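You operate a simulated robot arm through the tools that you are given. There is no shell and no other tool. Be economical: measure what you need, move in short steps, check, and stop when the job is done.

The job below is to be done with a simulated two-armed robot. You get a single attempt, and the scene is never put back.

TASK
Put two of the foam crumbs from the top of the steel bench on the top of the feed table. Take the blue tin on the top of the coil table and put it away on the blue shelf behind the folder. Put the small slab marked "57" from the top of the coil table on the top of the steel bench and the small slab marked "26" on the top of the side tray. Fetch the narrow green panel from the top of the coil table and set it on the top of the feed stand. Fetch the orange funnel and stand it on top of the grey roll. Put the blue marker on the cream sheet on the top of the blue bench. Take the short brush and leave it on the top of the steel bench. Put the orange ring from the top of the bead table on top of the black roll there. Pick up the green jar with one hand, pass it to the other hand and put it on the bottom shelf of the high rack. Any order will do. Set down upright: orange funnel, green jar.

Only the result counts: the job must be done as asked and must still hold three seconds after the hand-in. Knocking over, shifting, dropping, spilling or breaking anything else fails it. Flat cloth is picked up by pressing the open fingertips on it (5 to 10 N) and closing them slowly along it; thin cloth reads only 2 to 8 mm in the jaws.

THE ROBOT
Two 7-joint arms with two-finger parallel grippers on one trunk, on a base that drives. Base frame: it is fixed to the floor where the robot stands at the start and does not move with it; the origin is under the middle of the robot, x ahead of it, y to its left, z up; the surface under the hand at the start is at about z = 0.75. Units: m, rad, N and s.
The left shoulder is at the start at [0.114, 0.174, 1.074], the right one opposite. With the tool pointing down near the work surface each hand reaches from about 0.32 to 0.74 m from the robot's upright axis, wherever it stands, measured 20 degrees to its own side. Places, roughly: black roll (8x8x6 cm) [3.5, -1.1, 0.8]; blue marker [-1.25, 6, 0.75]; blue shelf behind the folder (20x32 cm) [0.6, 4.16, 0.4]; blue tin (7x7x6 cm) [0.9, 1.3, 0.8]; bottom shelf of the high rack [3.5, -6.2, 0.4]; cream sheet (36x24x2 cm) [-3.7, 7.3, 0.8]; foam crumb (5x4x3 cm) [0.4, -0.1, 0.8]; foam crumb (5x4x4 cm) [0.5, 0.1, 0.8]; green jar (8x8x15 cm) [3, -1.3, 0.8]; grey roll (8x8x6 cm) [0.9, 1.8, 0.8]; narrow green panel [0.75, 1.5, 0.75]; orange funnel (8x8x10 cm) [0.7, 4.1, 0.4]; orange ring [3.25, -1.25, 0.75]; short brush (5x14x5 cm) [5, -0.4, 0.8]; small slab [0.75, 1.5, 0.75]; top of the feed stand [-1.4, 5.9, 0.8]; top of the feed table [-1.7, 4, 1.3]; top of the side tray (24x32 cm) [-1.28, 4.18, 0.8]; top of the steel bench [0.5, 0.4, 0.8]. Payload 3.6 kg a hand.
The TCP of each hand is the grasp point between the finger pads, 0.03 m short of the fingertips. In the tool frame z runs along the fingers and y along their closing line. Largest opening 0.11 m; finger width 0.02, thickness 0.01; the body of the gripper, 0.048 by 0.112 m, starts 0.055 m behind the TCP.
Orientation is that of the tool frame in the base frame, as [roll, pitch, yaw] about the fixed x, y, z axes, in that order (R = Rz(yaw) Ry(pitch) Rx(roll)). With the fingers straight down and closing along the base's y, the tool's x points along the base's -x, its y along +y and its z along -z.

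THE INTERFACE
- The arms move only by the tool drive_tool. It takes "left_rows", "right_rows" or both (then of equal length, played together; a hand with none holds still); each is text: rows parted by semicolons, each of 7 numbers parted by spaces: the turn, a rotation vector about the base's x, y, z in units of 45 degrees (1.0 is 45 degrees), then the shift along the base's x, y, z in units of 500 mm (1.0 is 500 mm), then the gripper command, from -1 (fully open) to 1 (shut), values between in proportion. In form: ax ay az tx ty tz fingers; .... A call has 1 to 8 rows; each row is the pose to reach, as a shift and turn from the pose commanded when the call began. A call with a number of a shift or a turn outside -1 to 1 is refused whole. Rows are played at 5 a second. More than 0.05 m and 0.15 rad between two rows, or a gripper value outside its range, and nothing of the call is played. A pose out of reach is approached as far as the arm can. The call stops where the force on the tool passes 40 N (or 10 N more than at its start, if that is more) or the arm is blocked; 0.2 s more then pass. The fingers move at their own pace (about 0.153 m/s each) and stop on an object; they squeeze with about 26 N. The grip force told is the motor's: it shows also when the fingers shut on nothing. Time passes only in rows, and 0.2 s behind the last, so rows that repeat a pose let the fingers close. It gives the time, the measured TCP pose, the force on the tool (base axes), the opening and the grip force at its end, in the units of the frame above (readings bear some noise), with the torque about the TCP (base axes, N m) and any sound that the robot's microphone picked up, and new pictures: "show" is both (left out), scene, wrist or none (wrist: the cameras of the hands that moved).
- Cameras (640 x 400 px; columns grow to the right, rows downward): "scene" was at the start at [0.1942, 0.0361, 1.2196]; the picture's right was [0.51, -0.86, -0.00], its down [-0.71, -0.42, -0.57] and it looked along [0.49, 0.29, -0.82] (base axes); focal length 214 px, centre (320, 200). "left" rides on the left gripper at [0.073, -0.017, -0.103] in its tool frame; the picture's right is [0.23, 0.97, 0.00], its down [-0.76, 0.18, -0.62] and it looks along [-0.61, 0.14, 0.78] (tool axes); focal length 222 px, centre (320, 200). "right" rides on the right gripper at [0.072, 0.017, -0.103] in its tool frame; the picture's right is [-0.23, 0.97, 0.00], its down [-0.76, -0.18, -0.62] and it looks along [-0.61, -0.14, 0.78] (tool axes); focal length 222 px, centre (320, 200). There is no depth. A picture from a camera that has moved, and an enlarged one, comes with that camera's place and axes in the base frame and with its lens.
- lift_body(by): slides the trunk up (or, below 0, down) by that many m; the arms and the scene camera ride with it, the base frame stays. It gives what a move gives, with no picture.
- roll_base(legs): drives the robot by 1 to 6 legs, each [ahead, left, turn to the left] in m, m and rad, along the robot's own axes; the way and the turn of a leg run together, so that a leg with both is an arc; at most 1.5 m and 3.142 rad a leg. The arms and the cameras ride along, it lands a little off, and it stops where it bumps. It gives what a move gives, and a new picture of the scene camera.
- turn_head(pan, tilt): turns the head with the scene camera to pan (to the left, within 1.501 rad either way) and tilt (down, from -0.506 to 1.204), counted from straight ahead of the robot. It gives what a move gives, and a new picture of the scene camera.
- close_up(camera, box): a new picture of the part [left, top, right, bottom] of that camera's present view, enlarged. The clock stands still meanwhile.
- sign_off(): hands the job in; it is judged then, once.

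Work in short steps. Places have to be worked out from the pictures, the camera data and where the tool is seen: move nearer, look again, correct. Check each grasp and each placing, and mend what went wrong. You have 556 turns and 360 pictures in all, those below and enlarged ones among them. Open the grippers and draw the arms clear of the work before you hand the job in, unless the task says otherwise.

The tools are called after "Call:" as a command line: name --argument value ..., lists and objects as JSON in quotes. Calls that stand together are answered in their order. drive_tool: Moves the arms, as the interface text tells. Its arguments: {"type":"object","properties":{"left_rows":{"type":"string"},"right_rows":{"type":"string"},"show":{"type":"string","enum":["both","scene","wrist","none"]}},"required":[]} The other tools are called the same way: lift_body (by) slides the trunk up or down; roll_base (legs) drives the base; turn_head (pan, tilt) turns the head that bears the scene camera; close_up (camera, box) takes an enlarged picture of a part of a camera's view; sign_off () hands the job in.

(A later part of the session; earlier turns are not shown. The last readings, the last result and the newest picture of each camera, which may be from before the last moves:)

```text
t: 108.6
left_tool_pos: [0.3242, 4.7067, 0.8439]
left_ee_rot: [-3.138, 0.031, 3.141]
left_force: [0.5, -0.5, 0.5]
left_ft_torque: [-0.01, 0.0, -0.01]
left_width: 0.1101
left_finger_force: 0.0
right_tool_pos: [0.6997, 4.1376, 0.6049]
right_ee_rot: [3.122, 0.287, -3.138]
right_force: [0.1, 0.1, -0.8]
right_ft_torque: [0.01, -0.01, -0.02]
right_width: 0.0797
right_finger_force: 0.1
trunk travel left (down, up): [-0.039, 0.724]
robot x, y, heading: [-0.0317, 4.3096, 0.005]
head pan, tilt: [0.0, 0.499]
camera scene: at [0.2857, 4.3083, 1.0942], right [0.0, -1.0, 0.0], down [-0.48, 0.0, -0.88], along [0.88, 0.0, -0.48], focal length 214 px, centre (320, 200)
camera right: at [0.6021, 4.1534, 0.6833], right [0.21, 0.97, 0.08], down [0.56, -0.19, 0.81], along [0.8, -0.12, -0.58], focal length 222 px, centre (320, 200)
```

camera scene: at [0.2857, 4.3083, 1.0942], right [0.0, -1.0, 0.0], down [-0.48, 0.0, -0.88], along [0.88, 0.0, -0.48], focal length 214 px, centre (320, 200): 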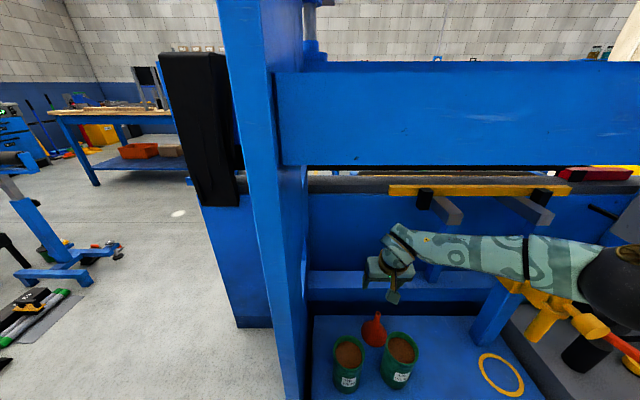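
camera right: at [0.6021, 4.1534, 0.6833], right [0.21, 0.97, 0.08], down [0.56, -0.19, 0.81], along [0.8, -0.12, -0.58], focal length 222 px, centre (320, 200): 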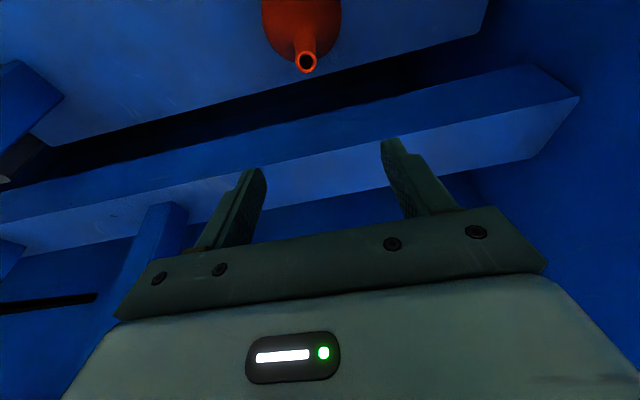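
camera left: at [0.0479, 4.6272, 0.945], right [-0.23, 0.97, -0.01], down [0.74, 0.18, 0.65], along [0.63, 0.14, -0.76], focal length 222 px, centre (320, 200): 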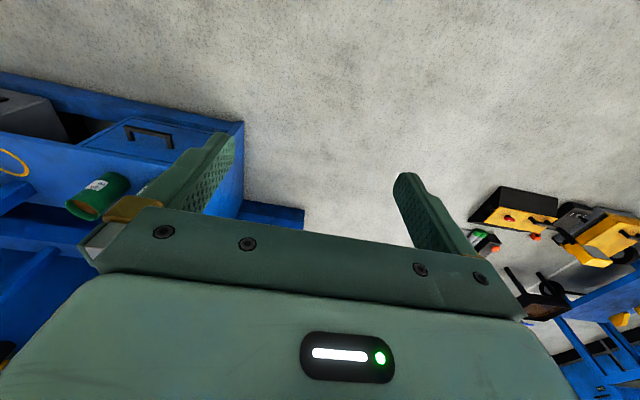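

Tip refined to (0.687, 4.139, 0.48). The forearm is near the yellow pump, so I go down half way and check.

Call:
drive_tool --right_rows "0 0 0 -0.024 0.003 -0.05 -0.45;0 0 0 -0.024 0.003 -0.1 -0.45;0 0 0 -0.024 0.003 -0.15 -0.45"

```text
t: 109.4
left_tool_pos: [0.3259, 4.7054, 0.8442]
left_ee_rot: [-3.138, 0.031, 3.141]
left_force: [-0.1, 0.4, 0.0]
left_ft_torque: [-0.01, 0.01, 0.0]
left_width: 0.1097
left_finger_force: 0.1
right_tool_pos: [0.6875, 4.138, 0.5283]
right_ee_rot: [3.123, 0.285, -3.14]
right_force: [0.3, -0.6, -0.5]
right_ft_torque: [-0.02, -0.01, -0.01]
right_width: 0.0798
right_finger_force: 0.0
trunk travel left (down, up): [-0.039, 0.724]
robot x, y, heading: [-0.0291, 4.3087, 0.002]
head pan, tilt: [0.0, 0.499]
camera scene: at [0.2857, 4.3082, 1.0942], right [0.0, -1.0, 0.0], down [-0.48, 0.0, -0.88], along [0.88, 0.0, -0.48], focal length 214 px, centre (320, 200)
camera right: at [0.5893, 4.154, 0.6071], right [0.21, 0.97, 0.08], down [0.56, -0.19, 0.81], along [0.8, -0.13, -0.58], focal length 222 px, centre (320, 200)
```

scene: 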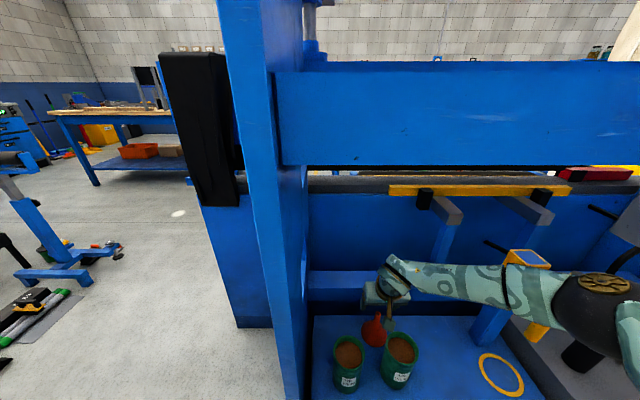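
right: 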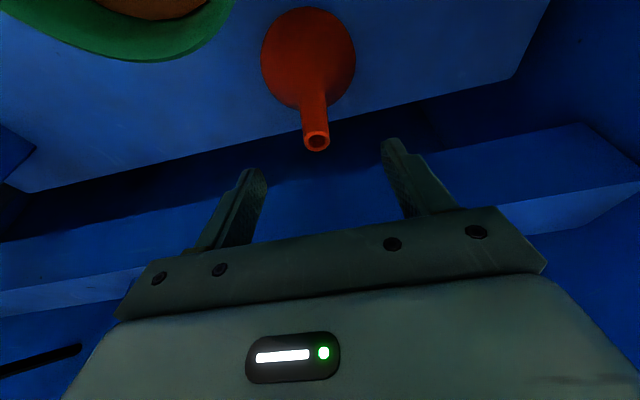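

The tip is centred between fingers. I lower to z≈0.455 and close on the spout.

Call:
drive_tool --right_rows "0 0 0 0.005 0 -0.05 -0.45;0 0 0 0.006 0 -0.1 -0.45;0 0 0 0.006 0 -0.14 -0.45;0 0 0 0.006 0 -0.14 0.2;0 0 0 0.006 0 -0.14 0.7;0 0 0 0.006 0 -0.14 1;0 0 0 0.006 0 -0.14 1"

```text
t: 111.0
left_tool_pos: [0.3248, 4.7045, 0.8441]
left_ee_rot: [-3.137, 0.032, 3.14]
left_force: [0.5, -0.1, 0.3]
left_ft_torque: [0.02, 0.0, 0.01]
left_width: 0.1097
left_finger_force: 0.1
right_tool_pos: [0.6902, 4.1382, 0.4592]
right_ee_rot: [3.123, 0.286, -3.141]
right_force: [0.4, 0.5, -0.1]
right_ft_torque: [-0.01, 0.0, 0.02]
right_width: 0.0001
right_finger_force: 26.2
trunk travel left (down, up): [-0.039, 0.724]
robot x, y, heading: [-0.0318, 4.3053, 0.01]
head pan, tilt: [0.0, 0.499]
camera scene: at [0.2855, 4.3082, 1.0943], right [0.0, -1.0, 0.0], down [-0.48, 0.0, -0.88], along [0.88, 0.0, -0.48], focal length 214 px, centre (320, 200)
camera right: at [0.592, 4.1542, 0.5382], right [0.21, 0.97, 0.08], down [0.56, -0.19, 0.81], along [0.8, -0.13, -0.58], focal length 222 px, centre (320, 200)
```

scene: 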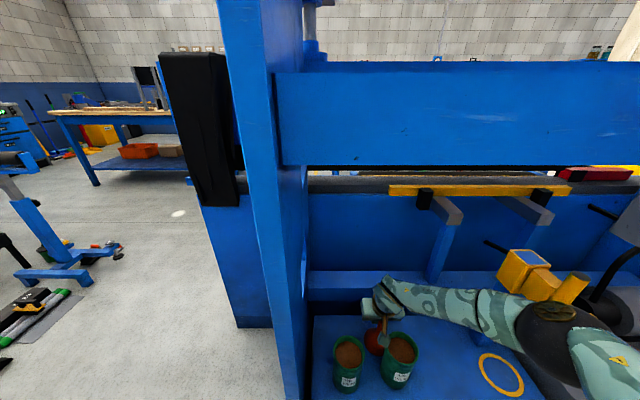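
right: 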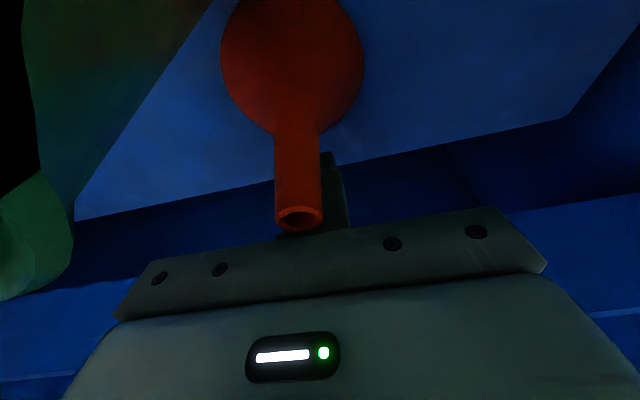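

The fingers shut behind the spout: the tip is nearer, about (0.673, 4.135, 0.50). I open, raise and look again.

Call:
drive_tool --right_rows "0 0 0 0.01 0 0 0.3;0 0 0 0.01 0 0 -0.45;0 0 0 0.01 0 0 -0.45;0 0 0 0 0 0.07 -0.45;0 0 0 -0.03 0 0.14 -0.45" --show "wrist"

```text
t: 112.2
left_tool_pos: [0.3246, 4.704, 0.8437]
left_ee_rot: [-3.137, 0.032, -3.139]
left_force: [-0.8, 0.1, -0.6]
left_ft_torque: [0.0, 0.03, 0.03]
left_width: 0.1101
left_finger_force: 0.1
right_tool_pos: [0.6748, 4.1385, 0.5299]
right_ee_rot: [3.122, 0.287, 3.14]
right_force: [-0.7, -0.3, 0.4]
right_ft_torque: [-0.04, -0.03, 0.01]
right_width: 0.0798
right_finger_force: 0.0
trunk travel left (down, up): [-0.039, 0.724]
robot x, y, heading: [-0.029, 4.3099, 0.009]
head pan, tilt: [0.0, 0.499]
camera right: at [0.577, 4.1547, 0.6086], right [0.21, 0.97, 0.08], down [0.56, -0.19, 0.81], along [0.8, -0.13, -0.58], focal length 222 px, centre (320, 200)
```

right: 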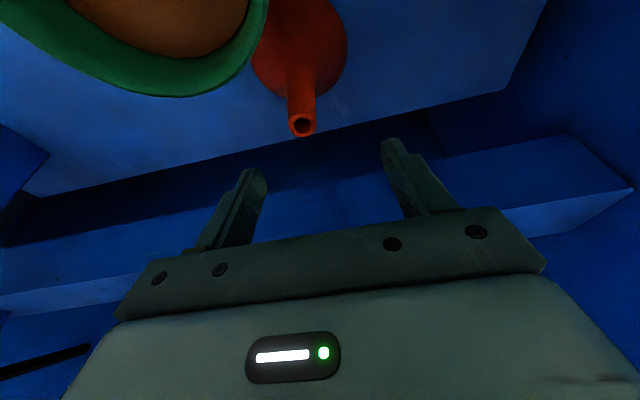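

Two views now agree: tip at (0.651, 4.137, 0.501). To stay clear of the cup I set the tool vertical first, above the tip.

Call:
drive_tool --right_rows "0 0 0 0 0 0.06 -0.45;0 0.18 0 -0.02 0 0.06 -0.45;0 0.365 0 -0.042 -0.002 0.06 -0.45;0 0.365 0 -0.042 -0.002 0.02 -0.45"

```text
t: 113.2
left_tool_pos: [0.3248, 4.7062, 0.8442]
left_ee_rot: [-3.139, 0.032, 3.141]
left_force: [-0.3, 0.5, -0.3]
left_ft_torque: [0.02, -0.02, 0.0]
left_width: 0.1101
left_finger_force: 0.0
right_tool_pos: [0.6544, 4.1378, 0.5387]
right_ee_rot: [3.122, -0.002, -3.139]
right_force: [-0.2, 0.2, -0.1]
right_ft_torque: [0.01, 0.04, 0.03]
right_width: 0.08
right_finger_force: 0.0
trunk travel left (down, up): [-0.039, 0.724]
robot x, y, heading: [-0.029, 4.3087, 0.01]
head pan, tilt: [0.0, 0.499]
camera scene: at [0.2857, 4.3081, 1.0942], right [0.0, -1.0, 0.0], down [-0.48, 0.0, -0.88], along [0.88, 0.0, -0.48], focal length 214 px, centre (320, 200)
camera right: at [0.5826, 4.1529, 0.6435], right [0.23, 0.97, 0.02], down [0.76, -0.19, 0.62], along [0.61, -0.13, -0.79], focal length 222 px, centre (320, 200)
```

scene: 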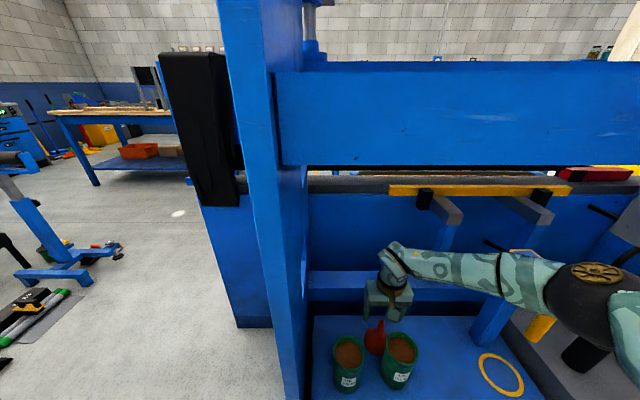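
right: 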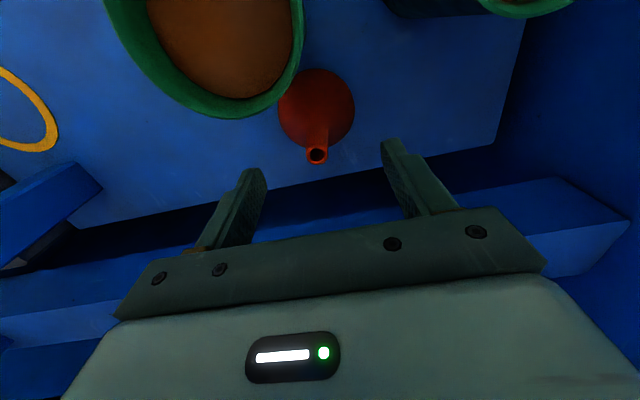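

The tip is right below the TCP. I lower to z≈0.478 and close.

Call:
drive_tool --right_rows "0 0 0 -0.003 0 -0.06 -0.45;0 0 0 -0.003 0 -0.12 -0.45;0 0 0 -0.003 0 -0.12 0.2;0 0 0 -0.003 0 -0.12 0.6;0 0 0 -0.003 0 -0.12 0.9;0 0 0 -0.003 0 -0.12 0.9" --show "wrist"

```text
t: 114.6
left_tool_pos: [0.3241, 4.705, 0.8448]
left_ee_rot: [-3.138, 0.034, -3.141]
left_force: [-0.2, -0.2, 0.1]
left_ft_torque: [0.05, -0.02, 0.0]
left_width: 0.1099
left_finger_force: 0.0
right_tool_pos: [0.6529, 4.1379, 0.4806]
right_ee_rot: [3.123, 0.004, -3.14]
right_force: [0.6, -1.0, 15.0]
right_ft_torque: [-0.06, -0.01, 0.0]
right_width: 0.0193
right_finger_force: 26.1
trunk travel left (down, up): [-0.039, 0.724]
robot x, y, heading: [-0.0335, 4.31, 0.004]
head pan, tilt: [0.0, 0.499]
camera right: at [0.5806, 4.1534, 0.5847], right [0.23, 0.97, 0.02], down [0.76, -0.19, 0.62], along [0.61, -0.13, -0.78], focal length 222 px, centre (320, 200)
```

right: 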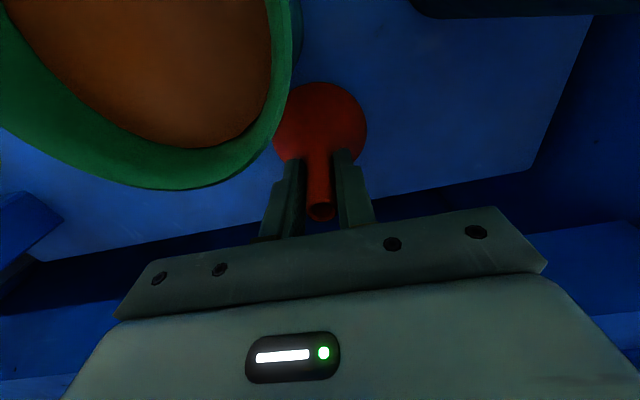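

Gripped (19 mm). Lift straight up 0.16 m, then withdraw over the cups.

Call:
drive_tool --right_rows "0 0 0 0 0 0.06 0.9;0 0 0 0 0 0.14 0.9;0 0 0 0 0 0.22 0.9;0 0 0 0 0 0.3 0.9;0 0 0 0 0 0.32 0.9"

Call:
drive_tool --right_rows "0 0 0 -0.08 0 0 0.9;0 0 0 -0.17 0 0 0.9;0 0 0 -0.26 0 0 0.9;0 0 0 -0.35 0 0 0.9;0 0 0 -0.44 0 0 0.9;0 0 0 -0.53 0 0 0.9"

```text
t: 115.8
left_tool_pos: [0.3252, 4.7053, 0.8453]
left_ee_rot: [-3.139, 0.03, -3.141]
left_force: [-1.2, -0.3, -0.2]
left_ft_torque: [0.0, -0.01, 0.01]
left_width: 0.1101
left_finger_force: 0.1
right_tool_pos: [0.6511, 4.1377, 0.6385]
right_ee_rot: [3.123, -0.002, -3.141]
right_force: [-1.3, -0.2, -0.8]
right_ft_torque: [-0.02, 0.03, -0.01]
right_width: 0.0185
right_finger_force: 25.8
trunk travel left (down, up): [-0.039, 0.724]
robot x, y, heading: [-0.0278, 4.3073, 0.0]
head pan, tilt: [0.0, 0.499]
camera scene: at [0.2855, 4.3082, 1.0943], right [0.0, -1.0, 0.0], down [-0.48, 0.0, -0.88], along [0.88, 0.0, -0.48], focal length 214 px, centre (320, 200)
camera right: at [0.5808, 4.1526, 0.7428], right [0.23, 0.97, 0.02], down [0.76, -0.19, 0.62], along [0.61, -0.13, -0.79], focal length 222 px, centre (320, 200)
```

scene: 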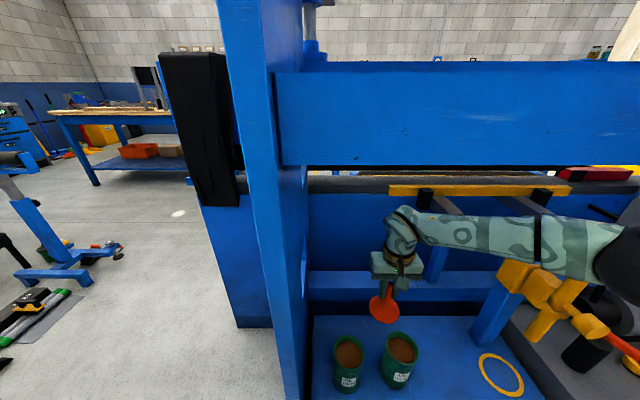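
right: 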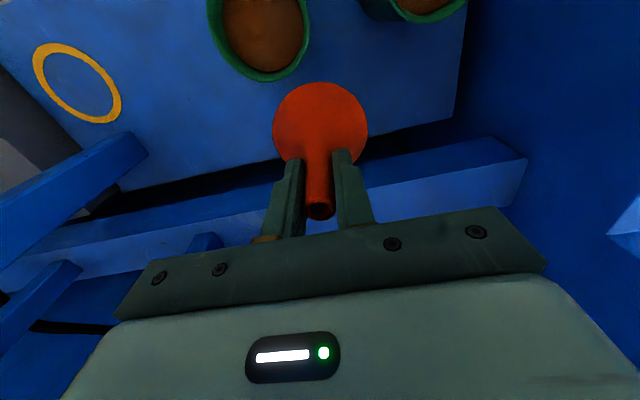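

```text
t: 117.2
left_tool_pos: [0.3258, 4.705, 0.8442]
left_ee_rot: [-3.139, 0.03, 3.141]
left_force: [-0.2, -0.2, -0.2]
left_ft_torque: [-0.03, 0.0, -0.01]
left_width: 0.11
left_finger_force: 0.0
right_tool_pos: [0.387, 4.1376, 0.64]
right_ee_rot: [3.123, 0.002, -3.14]
right_force: [-0.1, 0.3, -0.6]
right_ft_torque: [0.0, 0.0, 0.0]
right_width: 0.0183
right_finger_force: 25.8
trunk travel left (down, up): [-0.039, 0.724]
robot x, y, heading: [-0.0338, 4.304, 0.003]
head pan, tilt: [0.0, 0.499]
camera scene: at [0.2853, 4.3082, 1.0944], right [0.0, -1.0, 0.0], down [-0.48, 0.0, -0.88], along [0.88, 0.0, -0.48], focal length 214 px, centre (320, 200)
camera right: at [0.3155, 4.1527, 0.7435], right [0.23, 0.97, 0.02], down [0.76, -0.19, 0.62], along [0.61, -0.13, -0.78], focal length 222 px, centre (320, 200)
```

scene: 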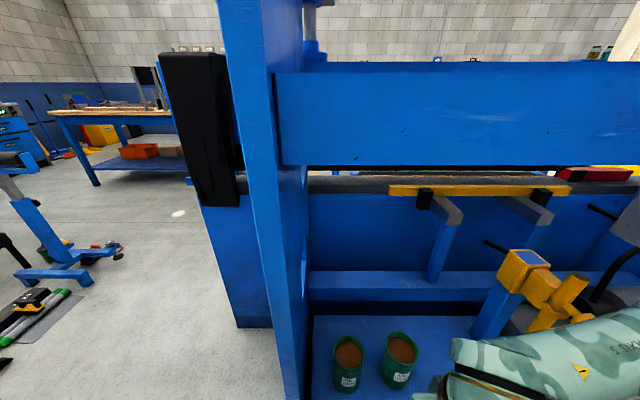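
right: 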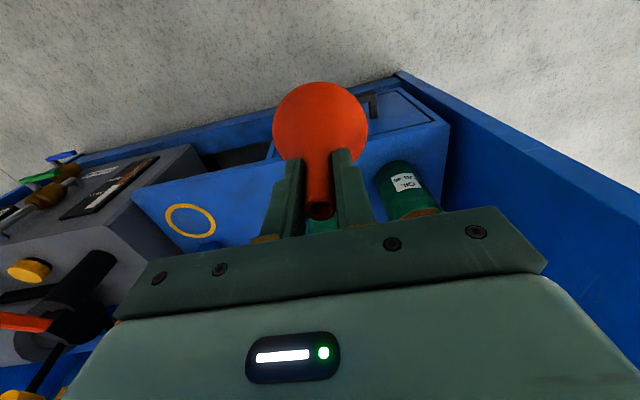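

Funnel is out and held upright. I back off, raise the trunk and turn toward the coil table.

Call:
roll_base --legs '[[-0.4, 0, 0]]'

Call:
lift_body --by 0.3

Call:
roll_base --legs '[[0, 0, -1.571], [1.0, 0, 0]]'

Call:
turn_head --pan 0.6 --tilt 0.6

```text
t: 119.8
left_tool_pos: [-0.0776, 4.7034, 0.8439]
left_ee_rot: [-3.139, 0.03, 3.137]
left_force: [-0.3, 0.3, 0.3]
left_ft_torque: [0.0, 0.03, -0.03]
left_width: 0.11
left_finger_force: 0.1
right_tool_pos: [-0.017, 4.1336, 0.6401]
right_ee_rot: [3.121, -0.001, 3.135]
right_force: [-0.1, 1.1, 0.7]
right_ft_torque: [0.03, 0.03, 0.0]
right_width: 0.0185
right_finger_force: 25.6
trunk travel left (down, up): [-0.039, 0.724]
robot x, y, heading: [-0.4378, 4.3054, 0.0]
head pan, tilt: [0.0, 0.499]
camera scene: at [-0.1193, 4.3057, 1.0945], right [0.0, -1.0, 0.0], down [-0.48, 0.0, -0.88], along [0.88, 0.0, -0.48], focal length 214 px, centre (320, 200)
```

scene: 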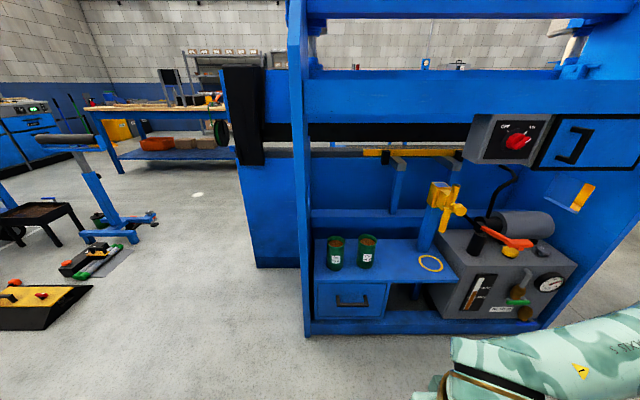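

```text
t: 122.8
left_tool_pos: [-0.0755, 4.7036, 1.1443]
left_ee_rot: [-3.138, 0.029, 3.136]
left_force: [0.2, -0.3, 0.3]
left_ft_torque: [-0.05, 0.0, -0.01]
left_width: 0.1104
left_finger_force: 0.1
right_tool_pos: [-0.0174, 4.1339, 0.9399]
right_ee_rot: [3.123, 0.001, 3.137]
right_force: [-1.0, 0.7, -0.8]
right_ft_torque: [-0.05, 0.01, 0.01]
right_width: 0.0185
right_finger_force: 26.1
trunk travel left (down, up): [-0.339, 0.424]
robot x, y, heading: [-0.4372, 4.3113, -0.003]
head pan, tilt: [0.0, 0.499]
```

```text
t: 131.7
left_tool_pos: [-0.0515, 2.9592, 1.1447]
left_ee_rot: [-3.139, 0.031, 1.558]
left_force: [-1.2, 0.1, -0.2]
left_ft_torque: [0.01, 0.03, -0.04]
left_width: 0.1099
left_finger_force: 0.1
right_tool_pos: [-0.6211, 2.9021, 0.9389]
right_ee_rot: [3.122, 0.002, 1.559]
right_force: [0.2, 1.0, -0.9]
right_ft_torque: [0.01, -0.02, 0.0]
right_width: 0.0184
right_finger_force: 26.4
trunk travel left (down, up): [-0.339, 0.424]
robot x, y, heading: [-0.445, 3.3161, -1.578]
head pan, tilt: [0.0, 0.499]
camera scene: at [-0.4458, 3.1633, 1.4093], right [-1.0, 0.01, 0.0], down [0.0, 0.48, -0.88], along [-0.01, -0.88, -0.48], focal length 214 px, centre (320, 200)
```

scene: 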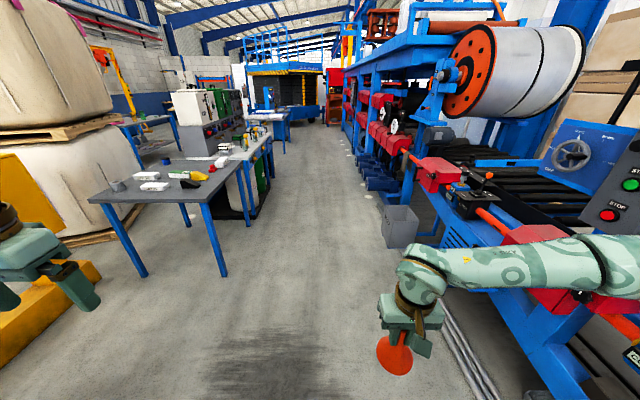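

```text
t: 132.7
left_tool_pos: [-0.0512, 2.9593, 1.1443]
left_ee_rot: [-3.138, 0.032, 1.56]
left_force: [0.4, 0.4, -0.5]
left_ft_torque: [0.01, -0.02, 0.01]
left_width: 0.1101
left_finger_force: 0.0
right_tool_pos: [-0.6209, 2.9037, 0.9405]
right_ee_rot: [3.121, 0.0, 1.561]
right_force: [0.2, -1.4, -0.7]
right_ft_torque: [-0.03, 0.03, 0.01]
right_width: 0.0184
right_finger_force: 25.8
trunk travel left (down, up): [-0.339, 0.424]
robot x, y, heading: [-0.4427, 3.3183, -1.582]
head pan, tilt: [0.6, 0.6]
camera scene: at [-0.3958, 3.1813, 1.4003], right [-0.83, -0.56, 0.0], down [-0.32, 0.47, -0.82], along [0.46, -0.68, -0.57], focal length 214 px, centre (320, 200)
```

scene: 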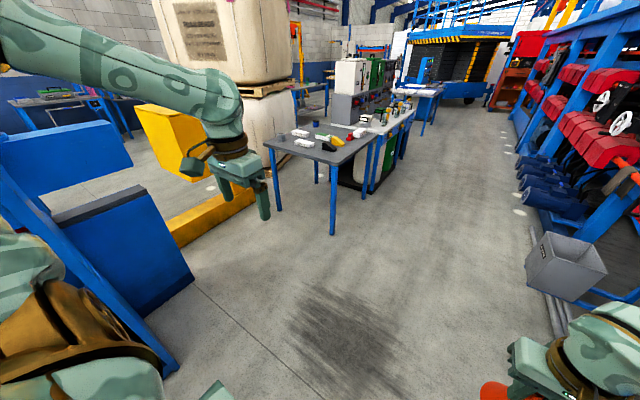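

The coil table spans about x 0.3–1.06, y up to 1.95. A close-up to locate its items.

Call:
close_up --camera "scene" --box '[250, 105, 394, 195]'

```text
4.44 times, centred on (322, 150) of scene
camera zoom: at [-0.3958, 3.1813, 1.4003], right [-0.83, -0.56, 0.0], down [-0.32, 0.47, -0.82], along [0.46, -0.68, -0.57], focal length 953 px, centre (311, 422)
```

zoom: 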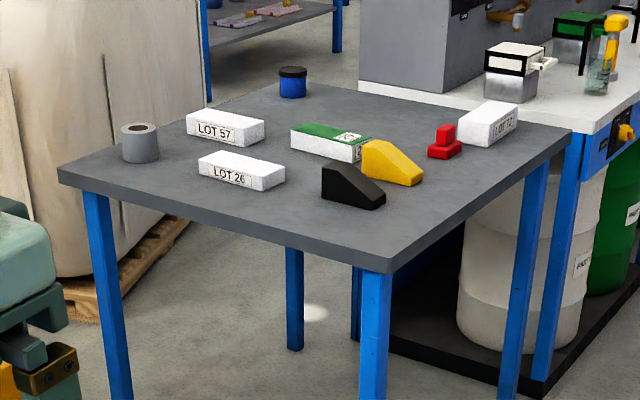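

Grey roll ≈ (0.925, 1.836), tin ≈ (0.923, 1.313), LOT57 ≈ (0.83, 1.68), LOT26 ≈ (0.68, 1.83), panel ≈ (0.64, 1.59). The corridor north of the table is free; I go there facing -y to place the funnel.

Call:
drive_tool --left_rows "0 0 0 -0.08 0 0 -1;0 0 0 -0.16 0 0 -1;0 0 0 -0.24 0 0 -1" --show "none"

Call:
roll_base --legs '[[0.68, 0, 0], [0, 1.0, 0]]'

Call:
turn_head --pan 0.2 --tilt 0.7

```text
t: 133.5
left_tool_pos: [-0.172, 2.9582, 1.1454]
left_ee_rot: [-3.139, 0.032, 1.558]
left_force: [-1.2, -0.2, -0.9]
left_ft_torque: [0.02, -0.04, -0.01]
left_width: 0.1099
left_finger_force: 0.0
right_tool_pos: [-0.6218, 2.9025, 0.9394]
right_ee_rot: [3.12, -0.002, 1.56]
right_force: [-0.1, 0.7, -0.2]
right_ft_torque: [0.0, -0.02, 0.02]
right_width: 0.0186
right_finger_force: 25.9
trunk travel left (down, up): [-0.339, 0.424]
robot x, y, heading: [-0.4473, 3.3205, -1.576]
head pan, tilt: [0.6, 0.6]
```

```text
t: 142.0
left_tool_pos: [0.8156, 2.2768, 1.1451]
left_ee_rot: [-3.137, 0.032, 1.563]
left_force: [-0.2, 0.2, 0.2]
left_ft_torque: [-0.01, 0.01, 0.0]
left_width: 0.1098
left_finger_force: 0.0
right_tool_pos: [0.3655, 2.2189, 0.9399]
right_ee_rot: [3.122, 0.0, 1.564]
right_force: [1.1, -0.6, -1.5]
right_ft_torque: [-0.02, 0.0, 0.01]
right_width: 0.0182
right_finger_force: 26.0
trunk travel left (down, up): [-0.339, 0.424]
robot x, y, heading: [0.5415, 2.6361, -1.575]
head pan, tilt: [0.6, 0.6]
camera scene: at [0.5905, 2.4985, 1.4002], right [-0.83, -0.56, 0.0], down [-0.32, 0.47, -0.82], along [0.46, -0.68, -0.57], focal length 214 px, centre (320, 200)
```

scene: 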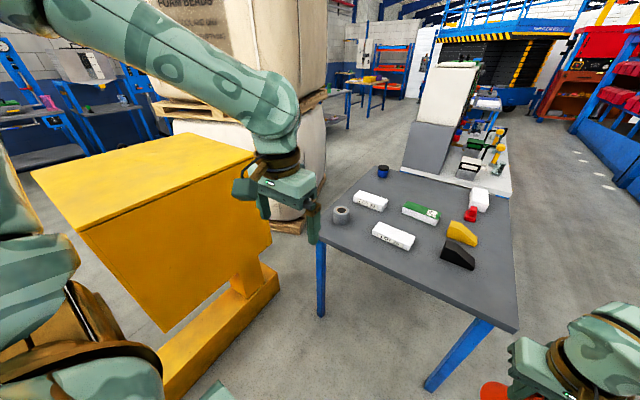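

```text
t: 142.9
left_tool_pos: [0.8133, 2.2769, 1.1443]
left_ee_rot: [-3.137, 0.032, 1.561]
left_force: [-0.9, 0.0, 0.8]
left_ft_torque: [-0.01, -0.05, -0.01]
left_width: 0.1099
left_finger_force: 0.1
right_tool_pos: [0.366, 2.22, 0.9391]
right_ee_rot: [3.122, 0.0, 1.562]
right_force: [0.9, 0.5, -0.1]
right_ft_torque: [-0.01, 0.05, -0.01]
right_width: 0.0185
right_finger_force: 25.7
trunk travel left (down, up): [-0.339, 0.424]
robot x, y, heading: [0.5357, 2.6363, -1.573]
head pan, tilt: [0.201, 0.7]
camera scene: at [0.5572, 2.4884, 1.3916], right [-0.98, -0.2, 0.0], down [-0.13, 0.63, -0.76], along [0.15, -0.75, -0.64], focal length 214 px, centre (320, 200)
```

scene: 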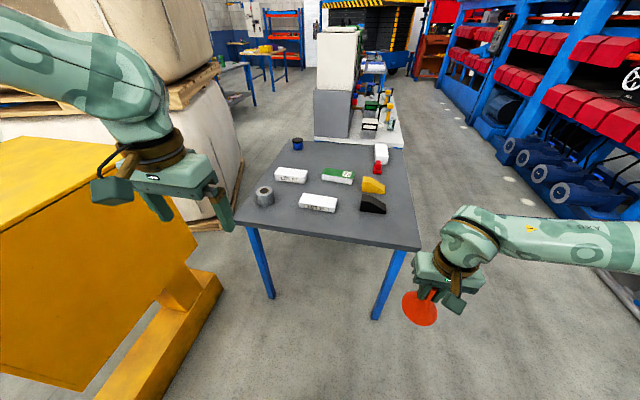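

Roll refined to (0.945, 1.805). I strafe to x≈0.98 and approach to y≈2.42.

Call:
roll_base --legs '[[0, 0.44, 0], [0.22, 0, 0]]'

Call:
turn_head --pan 0.0 --tilt 0.9

```text
t: 145.6
left_tool_pos: [1.2261, 2.3055, 1.1441]
left_ee_rot: [-3.135, 0.031, 1.69]
left_force: [-0.1, 0.5, 1.0]
left_ft_torque: [-0.01, -0.03, 0.0]
left_width: 0.1099
left_finger_force: 0.0
right_tool_pos: [0.7874, 2.1915, 0.9401]
right_ee_rot: [3.122, 0.0, 1.693]
right_force: [-1.1, -0.2, -1.0]
right_ft_torque: [-0.01, 0.01, 0.03]
right_width: 0.0183
right_finger_force: 26.5
trunk travel left (down, up): [-0.339, 0.424]
robot x, y, heading: [0.9077, 2.6281, -1.446]
head pan, tilt: [0.201, 0.7]
stopped in leg 1: the robot was blocked; the commanded pose is now the measured one
camera scene: at [0.944, 2.4818, 1.3915], right [-0.95, -0.32, 0.0], down [-0.21, 0.61, -0.76], along [0.24, -0.72, -0.64], focal length 214 px, centre (320, 200)
```

scene: 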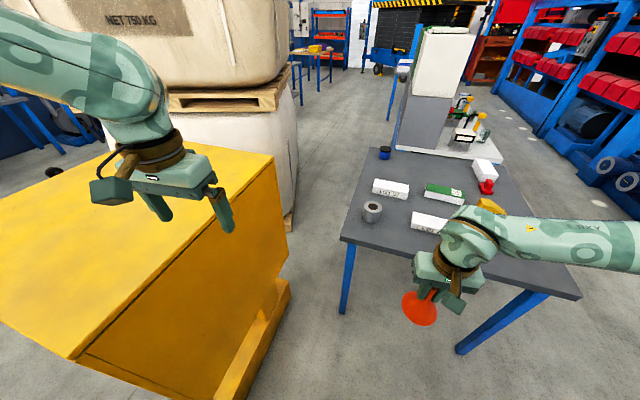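

```text
t: 146.3
left_tool_pos: [1.2261, 2.3062, 1.1437]
left_ee_rot: [-3.138, 0.031, 1.69]
left_force: [0.7, 0.6, 0.1]
left_ft_torque: [0.05, 0.06, -0.01]
left_width: 0.11
left_finger_force: 0.0
right_tool_pos: [0.7873, 2.1918, 0.9395]
right_ee_rot: [3.122, 0.0, 1.692]
right_force: [-0.1, -0.2, -0.4]
right_ft_torque: [0.01, 0.0, -0.01]
right_width: 0.0184
right_finger_force: 26.0
trunk travel left (down, up): [-0.339, 0.424]
robot x, y, heading: [0.907, 2.6264, -1.445]
head pan, tilt: [0.0, 0.901]
camera scene: at [0.9252, 2.4878, 1.3755], right [-0.99, -0.12, 0.0], down [-0.1, 0.78, -0.62], along [0.08, -0.62, -0.78], focal length 214 px, centre (320, 200)
```

scene: 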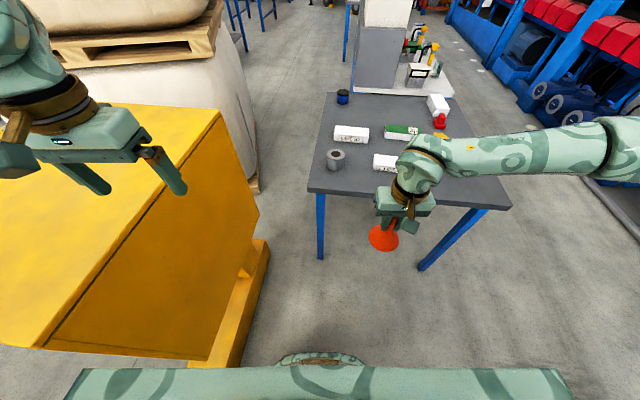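

The base bumped the yellow stand's side. I step right 8 cm, then go ahead 0.2 m and turn slightly left.

Call:
roll_base --legs '[[0, -0.08, 0], [0.21, 0, 0], [0, 0, 0.1]]'

```text
t: 149.1
left_tool_pos: [1.2041, 2.1215, 1.1449]
left_ee_rot: [-3.138, 0.032, 1.794]
left_force: [0.7, 0.0, 0.4]
left_ft_torque: [-0.01, 0.05, 0.02]
left_width: 0.1101
left_finger_force: 0.1
right_tool_pos: [0.7799, 1.9645, 0.9399]
right_ee_rot: [3.124, 0.001, 1.792]
right_force: [-1.1, -0.8, -1.0]
right_ft_torque: [0.02, 0.02, 0.01]
right_width: 0.0186
right_finger_force: 26.1
trunk travel left (down, up): [-0.339, 0.424]
robot x, y, heading: [0.8515, 2.41, -1.348]
head pan, tilt: [0.0, 0.901]
camera scene: at [0.8858, 2.2736, 1.3754], right [-0.97, -0.22, 0.0], down [-0.18, 0.76, -0.62], along [0.14, -0.6, -0.78], focal length 214 px, centre (320, 200)
```

scene: 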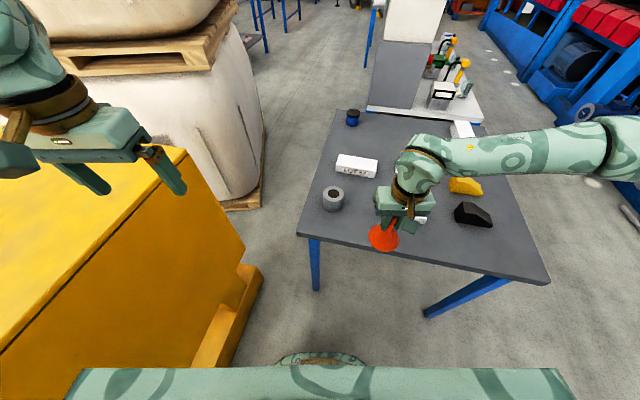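

Roll top ≈ (0.95, 1.80, 0.81). I bring the funnel above it at the same height.

Call:
drive_tool --right_rows "0 0 0 0.068 -0.066 0 0.9;0 0 0 0.136 -0.132 0 0.9;0 0 0 0.204 -0.198 0 0.9;0 0 0 0.272 -0.264 0 0.9;0 0 0 0.34 -0.328 0 0.9"

```text
t: 150.3
left_tool_pos: [1.204, 2.1233, 1.1441]
left_ee_rot: [-3.136, 0.032, 1.792]
left_force: [0.0, -0.4, 0.2]
left_ft_torque: [-0.04, 0.02, 0.03]
left_width: 0.11
left_finger_force: 0.0
right_tool_pos: [0.9494, 1.8024, 0.9392]
right_ee_rot: [3.125, -0.003, 1.796]
right_force: [0.0, -0.3, 0.1]
right_ft_torque: [0.0, 0.02, -0.03]
right_width: 0.0181
right_finger_force: 25.8
trunk travel left (down, up): [-0.339, 0.424]
robot x, y, heading: [0.8526, 2.4102, -1.345]
head pan, tilt: [0.0, 0.901]
camera scene: at [0.8875, 2.274, 1.3754], right [-0.97, -0.22, 0.0], down [-0.18, 0.76, -0.62], along [0.14, -0.61, -0.78], focal length 214 px, centre (320, 200)
camera right: at [0.9497, 1.8774, 1.0427], right [1.0, 0.0, 0.02], down [-0.01, -0.79, 0.62], along [0.01, -0.62, -0.79], focal length 222 px, centre (320, 200)
```

scene: 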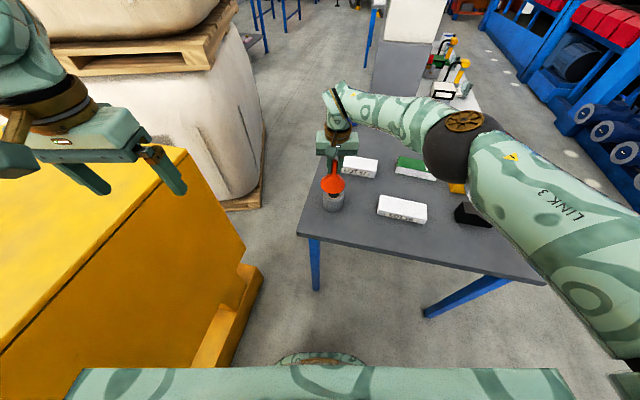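
right: 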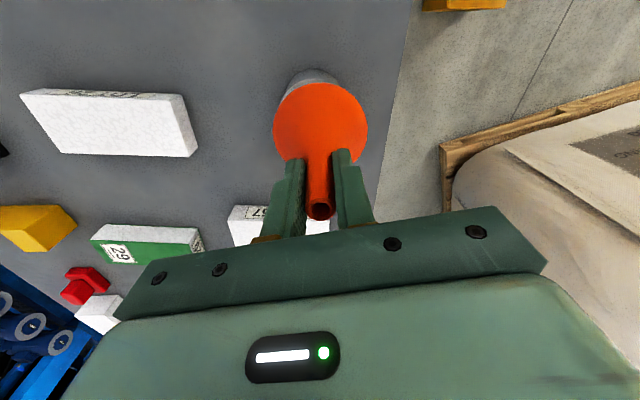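

I take a close-up to check the alignment with the roll.

Call:
close_up --camera "right" --box '[240, 40, 400, 140]'

Call:
close_up --camera "scene" --box '[270, 120, 398, 220]'

```text
4.00 times, centred on (320, 90) of right
camera zoom: at [0.9497, 1.8774, 1.0427], right [1.0, 0.0, 0.02], down [-0.01, -0.79, 0.62], along [0.01, -0.62, -0.79], focal length 888 px, centre (320, 640)
```

zoom: 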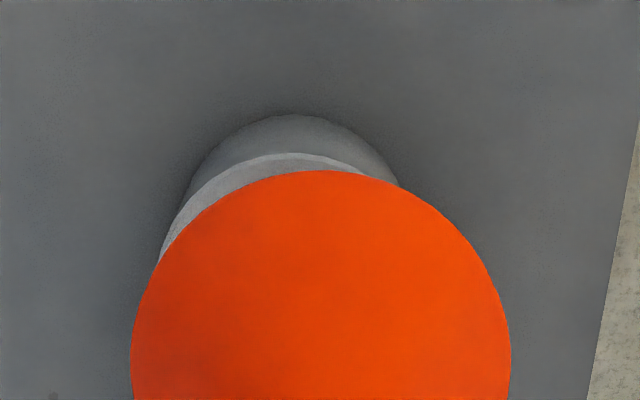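

```text
4.00 times, centred on (334, 170) of scene
camera zoom: at [0.8875, 2.274, 1.3754], right [-0.97, -0.22, 0.0], down [-0.18, 0.76, -0.62], along [0.14, -0.61, -0.78], focal length 858 px, centre (264, 320)
```

zoom: 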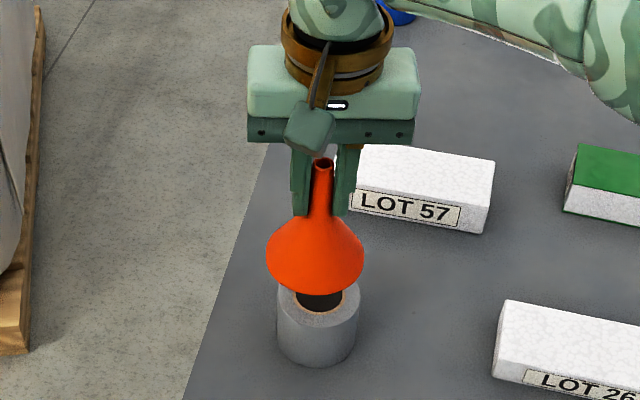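

Offsets: funnel centre (0.9535, 1.8045) vs roll (0.947, 1.799). I correct and descend to just above contact.

Call:
drive_tool --right_rows "0 0 0 -0.013 -0.011 0 0.9;0 0 0 -0.013 -0.011 -0.04 0.9;0 0 0 -0.013 -0.011 -0.08 0.9;0 0 0 -0.013 -0.011 -0.09 0.9"

Call:
close_up --camera "scene" --box '[270, 120, 398, 220]'

```text
t: 151.3
left_tool_pos: [1.2035, 2.1242, 1.1437]
left_ee_rot: [-3.137, 0.032, 1.792]
left_force: [-0.6, -0.4, -0.2]
left_ft_torque: [-0.03, 0.01, 0.0]
left_width: 0.11
left_finger_force: 0.0
right_tool_pos: [0.9389, 1.7985, 0.9033]
right_ee_rot: [3.123, 0.005, 1.793]
right_force: [0.1, -0.6, -0.2]
right_ft_torque: [0.0, -0.03, 0.0]
right_width: 0.0183
right_finger_force: 26.6
right hand out of reach, approached as far as the arm can: row 3, 4
trunk travel left (down, up): [-0.339, 0.424]
robot x, y, heading: [0.854, 2.4099, -1.345]
head pan, tilt: [0.0, 0.901]
camera scene: at [0.8856, 2.2739, 1.3755], right [-0.97, -0.22, 0.0], down [-0.18, 0.76, -0.62], along [0.14, -0.6, -0.78], focal length 214 px, centre (320, 200)
camera right: at [0.9385, 1.8741, 1.0074], right [1.0, -0.01, 0.02], down [-0.02, -0.78, 0.62], along [0.01, -0.62, -0.78], focal length 222 px, centre (320, 200)
```

scene: 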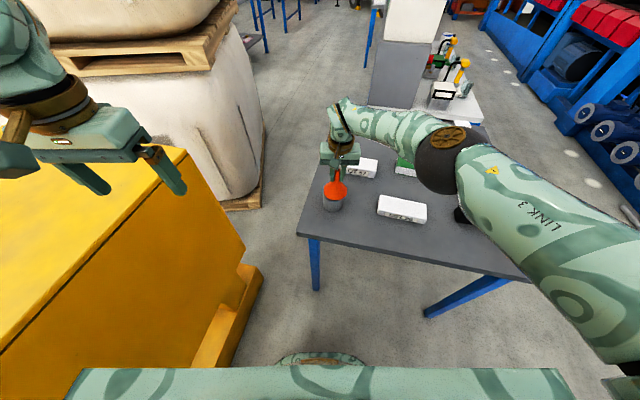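
right: 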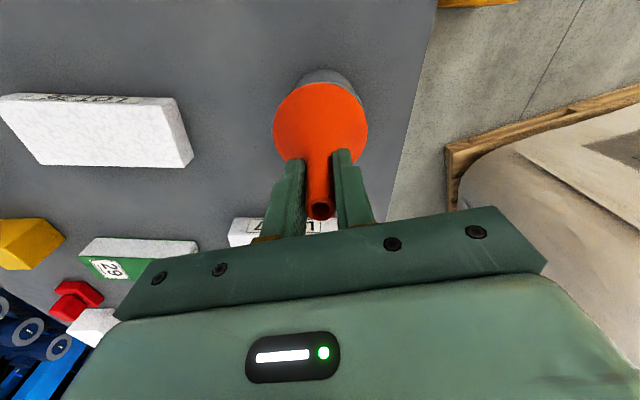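

```text
4.00 times, centred on (334, 170) of scene
camera zoom: at [0.8856, 2.2739, 1.3755], right [-0.97, -0.22, 0.0], down [-0.18, 0.76, -0.62], along [0.14, -0.6, -0.78], focal length 858 px, centre (264, 320)
```

zoom: 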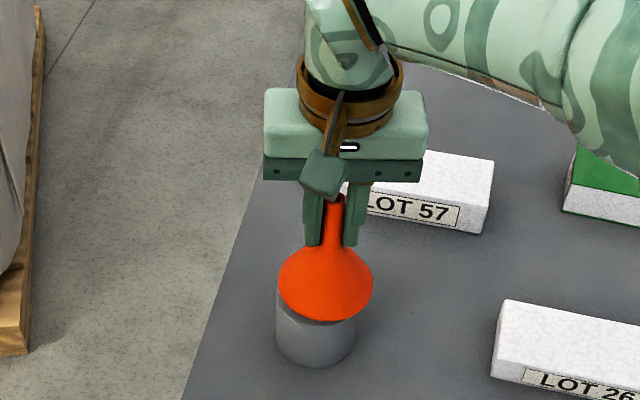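

Reach limit inward made it drift. I raise the hand again and will use the trunk to lower.

Call:
drive_tool --right_rows "0 0 0 0 0 0.04 0.9;0 0 0 0.008 0 0.08 0.9" --show "none"

Call:
lift_body --by -0.035

Call:
close_up --camera "right" --box '[240, 40, 400, 140]'

```text
t: 151.9
left_tool_pos: [1.2036, 2.1228, 1.1445]
left_ee_rot: [-3.138, 0.031, 1.792]
left_force: [0.0, -0.3, 0.5]
left_ft_torque: [-0.01, -0.01, -0.03]
left_width: 0.1102
left_finger_force: 0.2
right_tool_pos: [0.9427, 1.7997, 0.9448]
right_ee_rot: [3.123, 0.002, 1.794]
right_force: [-0.3, 0.0, -0.8]
right_ft_torque: [0.01, 0.04, 0.01]
right_width: 0.0186
right_finger_force: 26.3
trunk travel left (down, up): [-0.339, 0.424]
robot x, y, heading: [0.8551, 2.4113, -1.348]
head pan, tilt: [0.0, 0.901]
```

```text
t: 152.7
left_tool_pos: [1.2025, 2.1246, 1.1099]
left_ee_rot: [-3.138, 0.032, 1.794]
left_force: [0.4, -0.5, 0.2]
left_ft_torque: [-0.01, 0.02, 0.01]
left_width: 0.11
left_finger_force: 0.1
right_tool_pos: [0.9428, 1.8003, 0.9087]
right_ee_rot: [3.122, 0.003, 1.791]
right_force: [0.2, 0.3, 0.5]
right_ft_torque: [0.0, -0.02, 0.0]
right_width: 0.0184
right_finger_force: 26.1
trunk travel left (down, up): [-0.304, 0.459]
robot x, y, heading: [0.8569, 2.4113, -1.344]
head pan, tilt: [0.0, 0.901]
```

```text
4.00 times, centred on (320, 90) of right
camera zoom: at [0.9422, 1.875, 1.0133], right [1.0, -0.01, 0.02], down [-0.02, -0.78, 0.62], along [0.01, -0.62, -0.78], focal length 888 px, centre (320, 640)
```

zoom: 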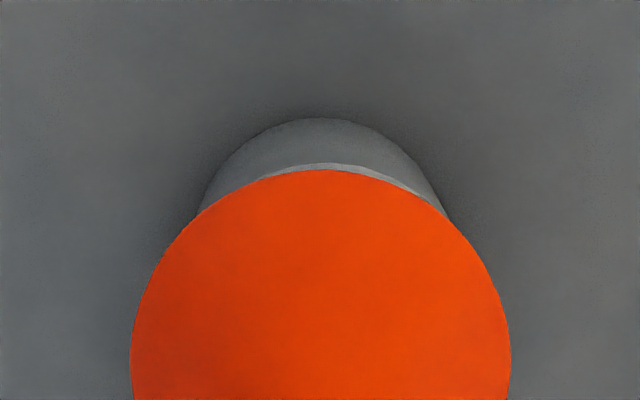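

Alignment is within 2 mm. Lower by 18 mm with the trunk.

Call:
lift_body --by -0.018

Call:
close_up --camera "scene" --box '[270, 120, 398, 220]'

```text
t: 153.3
left_tool_pos: [1.203, 2.1244, 1.0909]
left_ee_rot: [-3.135, 0.033, 1.791]
left_force: [0.9, -0.7, -0.1]
left_ft_torque: [-0.01, 0.0, 0.01]
left_width: 0.1101
left_finger_force: 0.1
right_tool_pos: [0.9426, 1.7994, 0.8925]
right_ee_rot: [3.122, 0.003, 1.792]
right_force: [1.4, -1.4, 15.1]
right_ft_torque: [-0.13, -0.01, -0.02]
right_width: 0.0182
right_finger_force: 26.0
trunk travel left (down, up): [-0.286, 0.477]
robot x, y, heading: [0.8539, 2.4169, -1.351]
head pan, tilt: [0.0, 0.901]
```

```text
4.00 times, centred on (334, 170) of scene
camera zoom: at [0.8901, 2.2543, 1.3218], right [-0.97, -0.22, 0.0], down [-0.18, 0.76, -0.62], along [0.14, -0.61, -0.78], focal length 858 px, centre (264, 320)
```

zoom: 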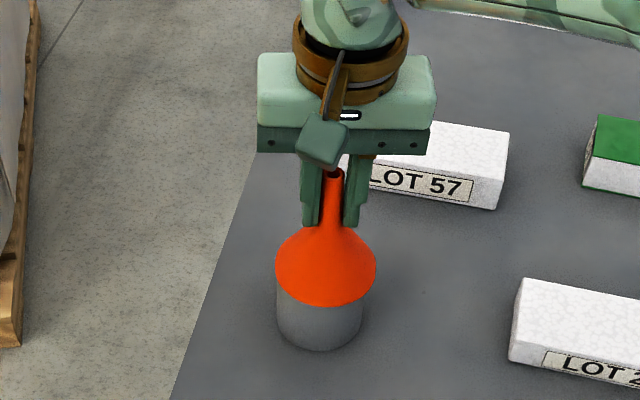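

Seated. I open gently and lift the hand straight up.

Call:
drive_tool --right_rows "0 0 0 0 0 0.004 0.6;0 0 0 0 0 0.004 0.3;0 0 0 0 0 0.004 0;0 0 0 0 0 0.04 0;0 0 0 0 0 0.1 0;0 0 0 0 0 0.18 0;0 0 0 0 0 0.26 0"

```text
t: 154.9
left_tool_pos: [1.2034, 2.1237, 1.0921]
left_ee_rot: [-3.138, 0.032, 1.793]
left_force: [-0.8, 0.0, -0.3]
left_ft_torque: [-0.01, -0.03, 0.02]
left_width: 0.1099
left_finger_force: 0.0
right_tool_pos: [0.9428, 1.8012, 1.0212]
right_ee_rot: [3.123, 0.001, 1.791]
right_force: [0.4, 0.7, -0.1]
right_ft_torque: [0.0, -0.01, 0.0]
right_width: 0.0552
right_finger_force: 0.1
trunk travel left (down, up): [-0.286, 0.477]
robot x, y, heading: [0.8539, 2.4089, -1.344]
head pan, tilt: [0.0, 0.901]
camera scene: at [0.89, 2.2539, 1.3216], right [-0.97, -0.22, 0.0], down [-0.18, 0.76, -0.62], along [0.14, -0.61, -0.78], focal length 214 px, centre (320, 200)
camera right: at [0.9427, 1.8747, 1.1248], right [1.0, -0.01, 0.02], down [-0.02, -0.78, 0.62], along [0.01, -0.62, -0.78], focal length 222 px, centre (320, 200)
```

scene: 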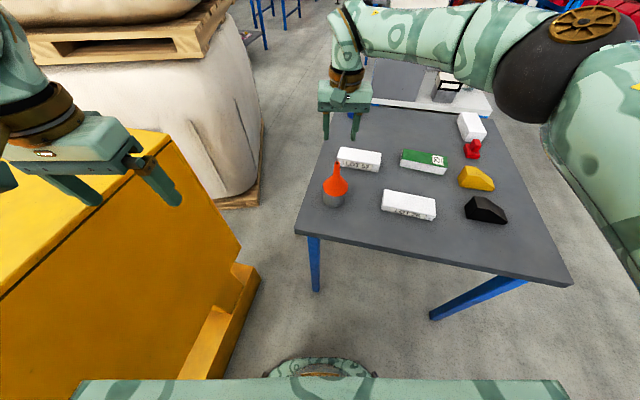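
right: 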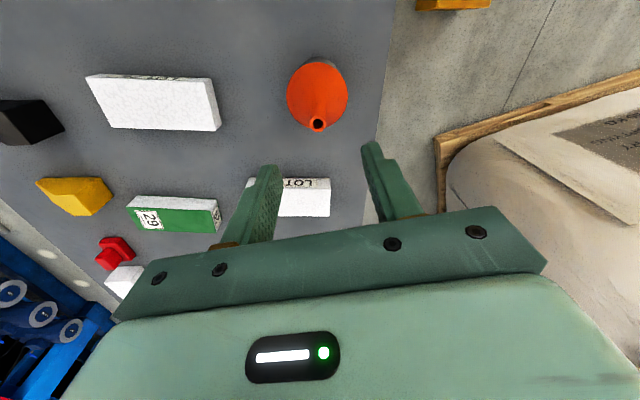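

The funnel stands on the roll. From here I also fetch slab LOT 26 (≈(0.705, 1.785)) with the right hand, so I rotate the gripper to close along y.

Call:
drive_tool --right_rows "0 0 0.16 -0.08 0 0.02 -1;0 0 0.32 -0.16 0 0.02 -1;0 0 0.48 -0.24 0 0.02 -1;0 0 0.64 -0.32 0 0.02 -1;0 0 0.8 -0.4 -0.01 0 -1;0 0 0.96 -0.476 -0.02 -0.04 -1" --show "none"

Call:
drive_tool --right_rows "0 0 0.16 0 0 -0.04 -1;0 0 0.32 0 0 -0.08 -1;0 0 0.48 0 0 -0.12 -1;0 0 0.64 0 0 -0.16 -1;0 0 0.76 0 0 -0.2 -1"

```text
t: 156.3
left_tool_pos: [1.2024, 2.1276, 1.0932]
left_ee_rot: [-3.137, 0.037, 1.793]
left_force: [-0.5, 1.2, 1.4]
left_ft_torque: [-0.05, 0.03, -0.03]
left_width: 0.1102
left_finger_force: 0.1
right_tool_pos: [0.7831, 1.8765, 1.0588]
right_ee_rot: [-3.066, 0.183, 2.329]
right_force: [-0.1, 0.6, 0.9]
right_ft_torque: [-0.12, 0.01, 0.0]
right_width: 0.11
right_finger_force: 0.0
right hand out of reach, approached as far as the arm can: row 1, 2, 3, 4, 5, 6
trunk travel left (down, up): [-0.286, 0.477]
robot x, y, heading: [0.8529, 2.4102, -1.346]
head pan, tilt: [0.0, 0.901]
```

```text
t: 157.5
left_tool_pos: [1.2058, 2.1212, 1.0904]
left_ee_rot: [-3.134, 0.026, 1.792]
left_force: [0.1, 0.0, -0.9]
left_ft_torque: [0.01, 0.06, 0.01]
left_width: 0.1099
left_finger_force: 0.0
right_tool_pos: [0.89, 1.9963, 1.0193]
right_ee_rot: [-3.059, 0.179, 2.876]
right_force: [0.4, -0.5, 0.1]
right_ft_torque: [-0.02, 0.06, -0.01]
right_width: 0.1099
right_finger_force: 0.0
right hand out of reach, approached as far as the arm can: row 1, 2, 3, 4, 5
trunk travel left (down, up): [-0.286, 0.477]
robot x, y, heading: [0.8522, 2.4061, -1.347]
head pan, tilt: [0.0, 0.901]
camera scene: at [0.8937, 2.2515, 1.3209], right [-0.97, -0.22, 0.0], down [-0.18, 0.77, -0.62], along [0.14, -0.6, -0.79], focal length 214 px, centre (320, 200)
camera right: at [0.8111, 2.0448, 1.1066], right [0.49, 0.87, -0.04], down [0.58, -0.29, 0.76], along [0.65, -0.39, -0.65], focal length 222 px, centre (320, 200)
```

scene: 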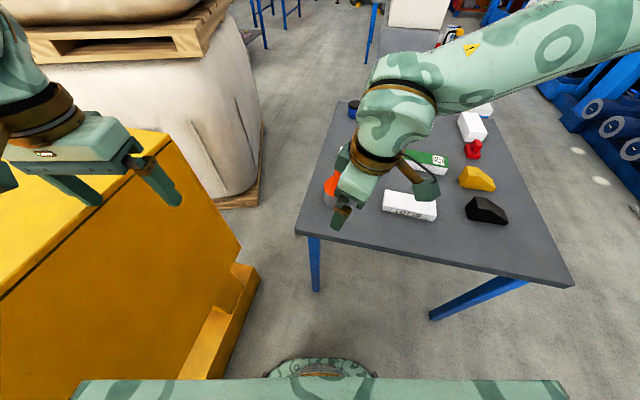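
right: 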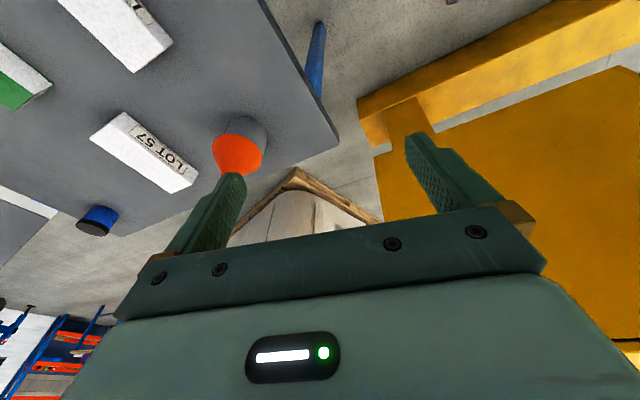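

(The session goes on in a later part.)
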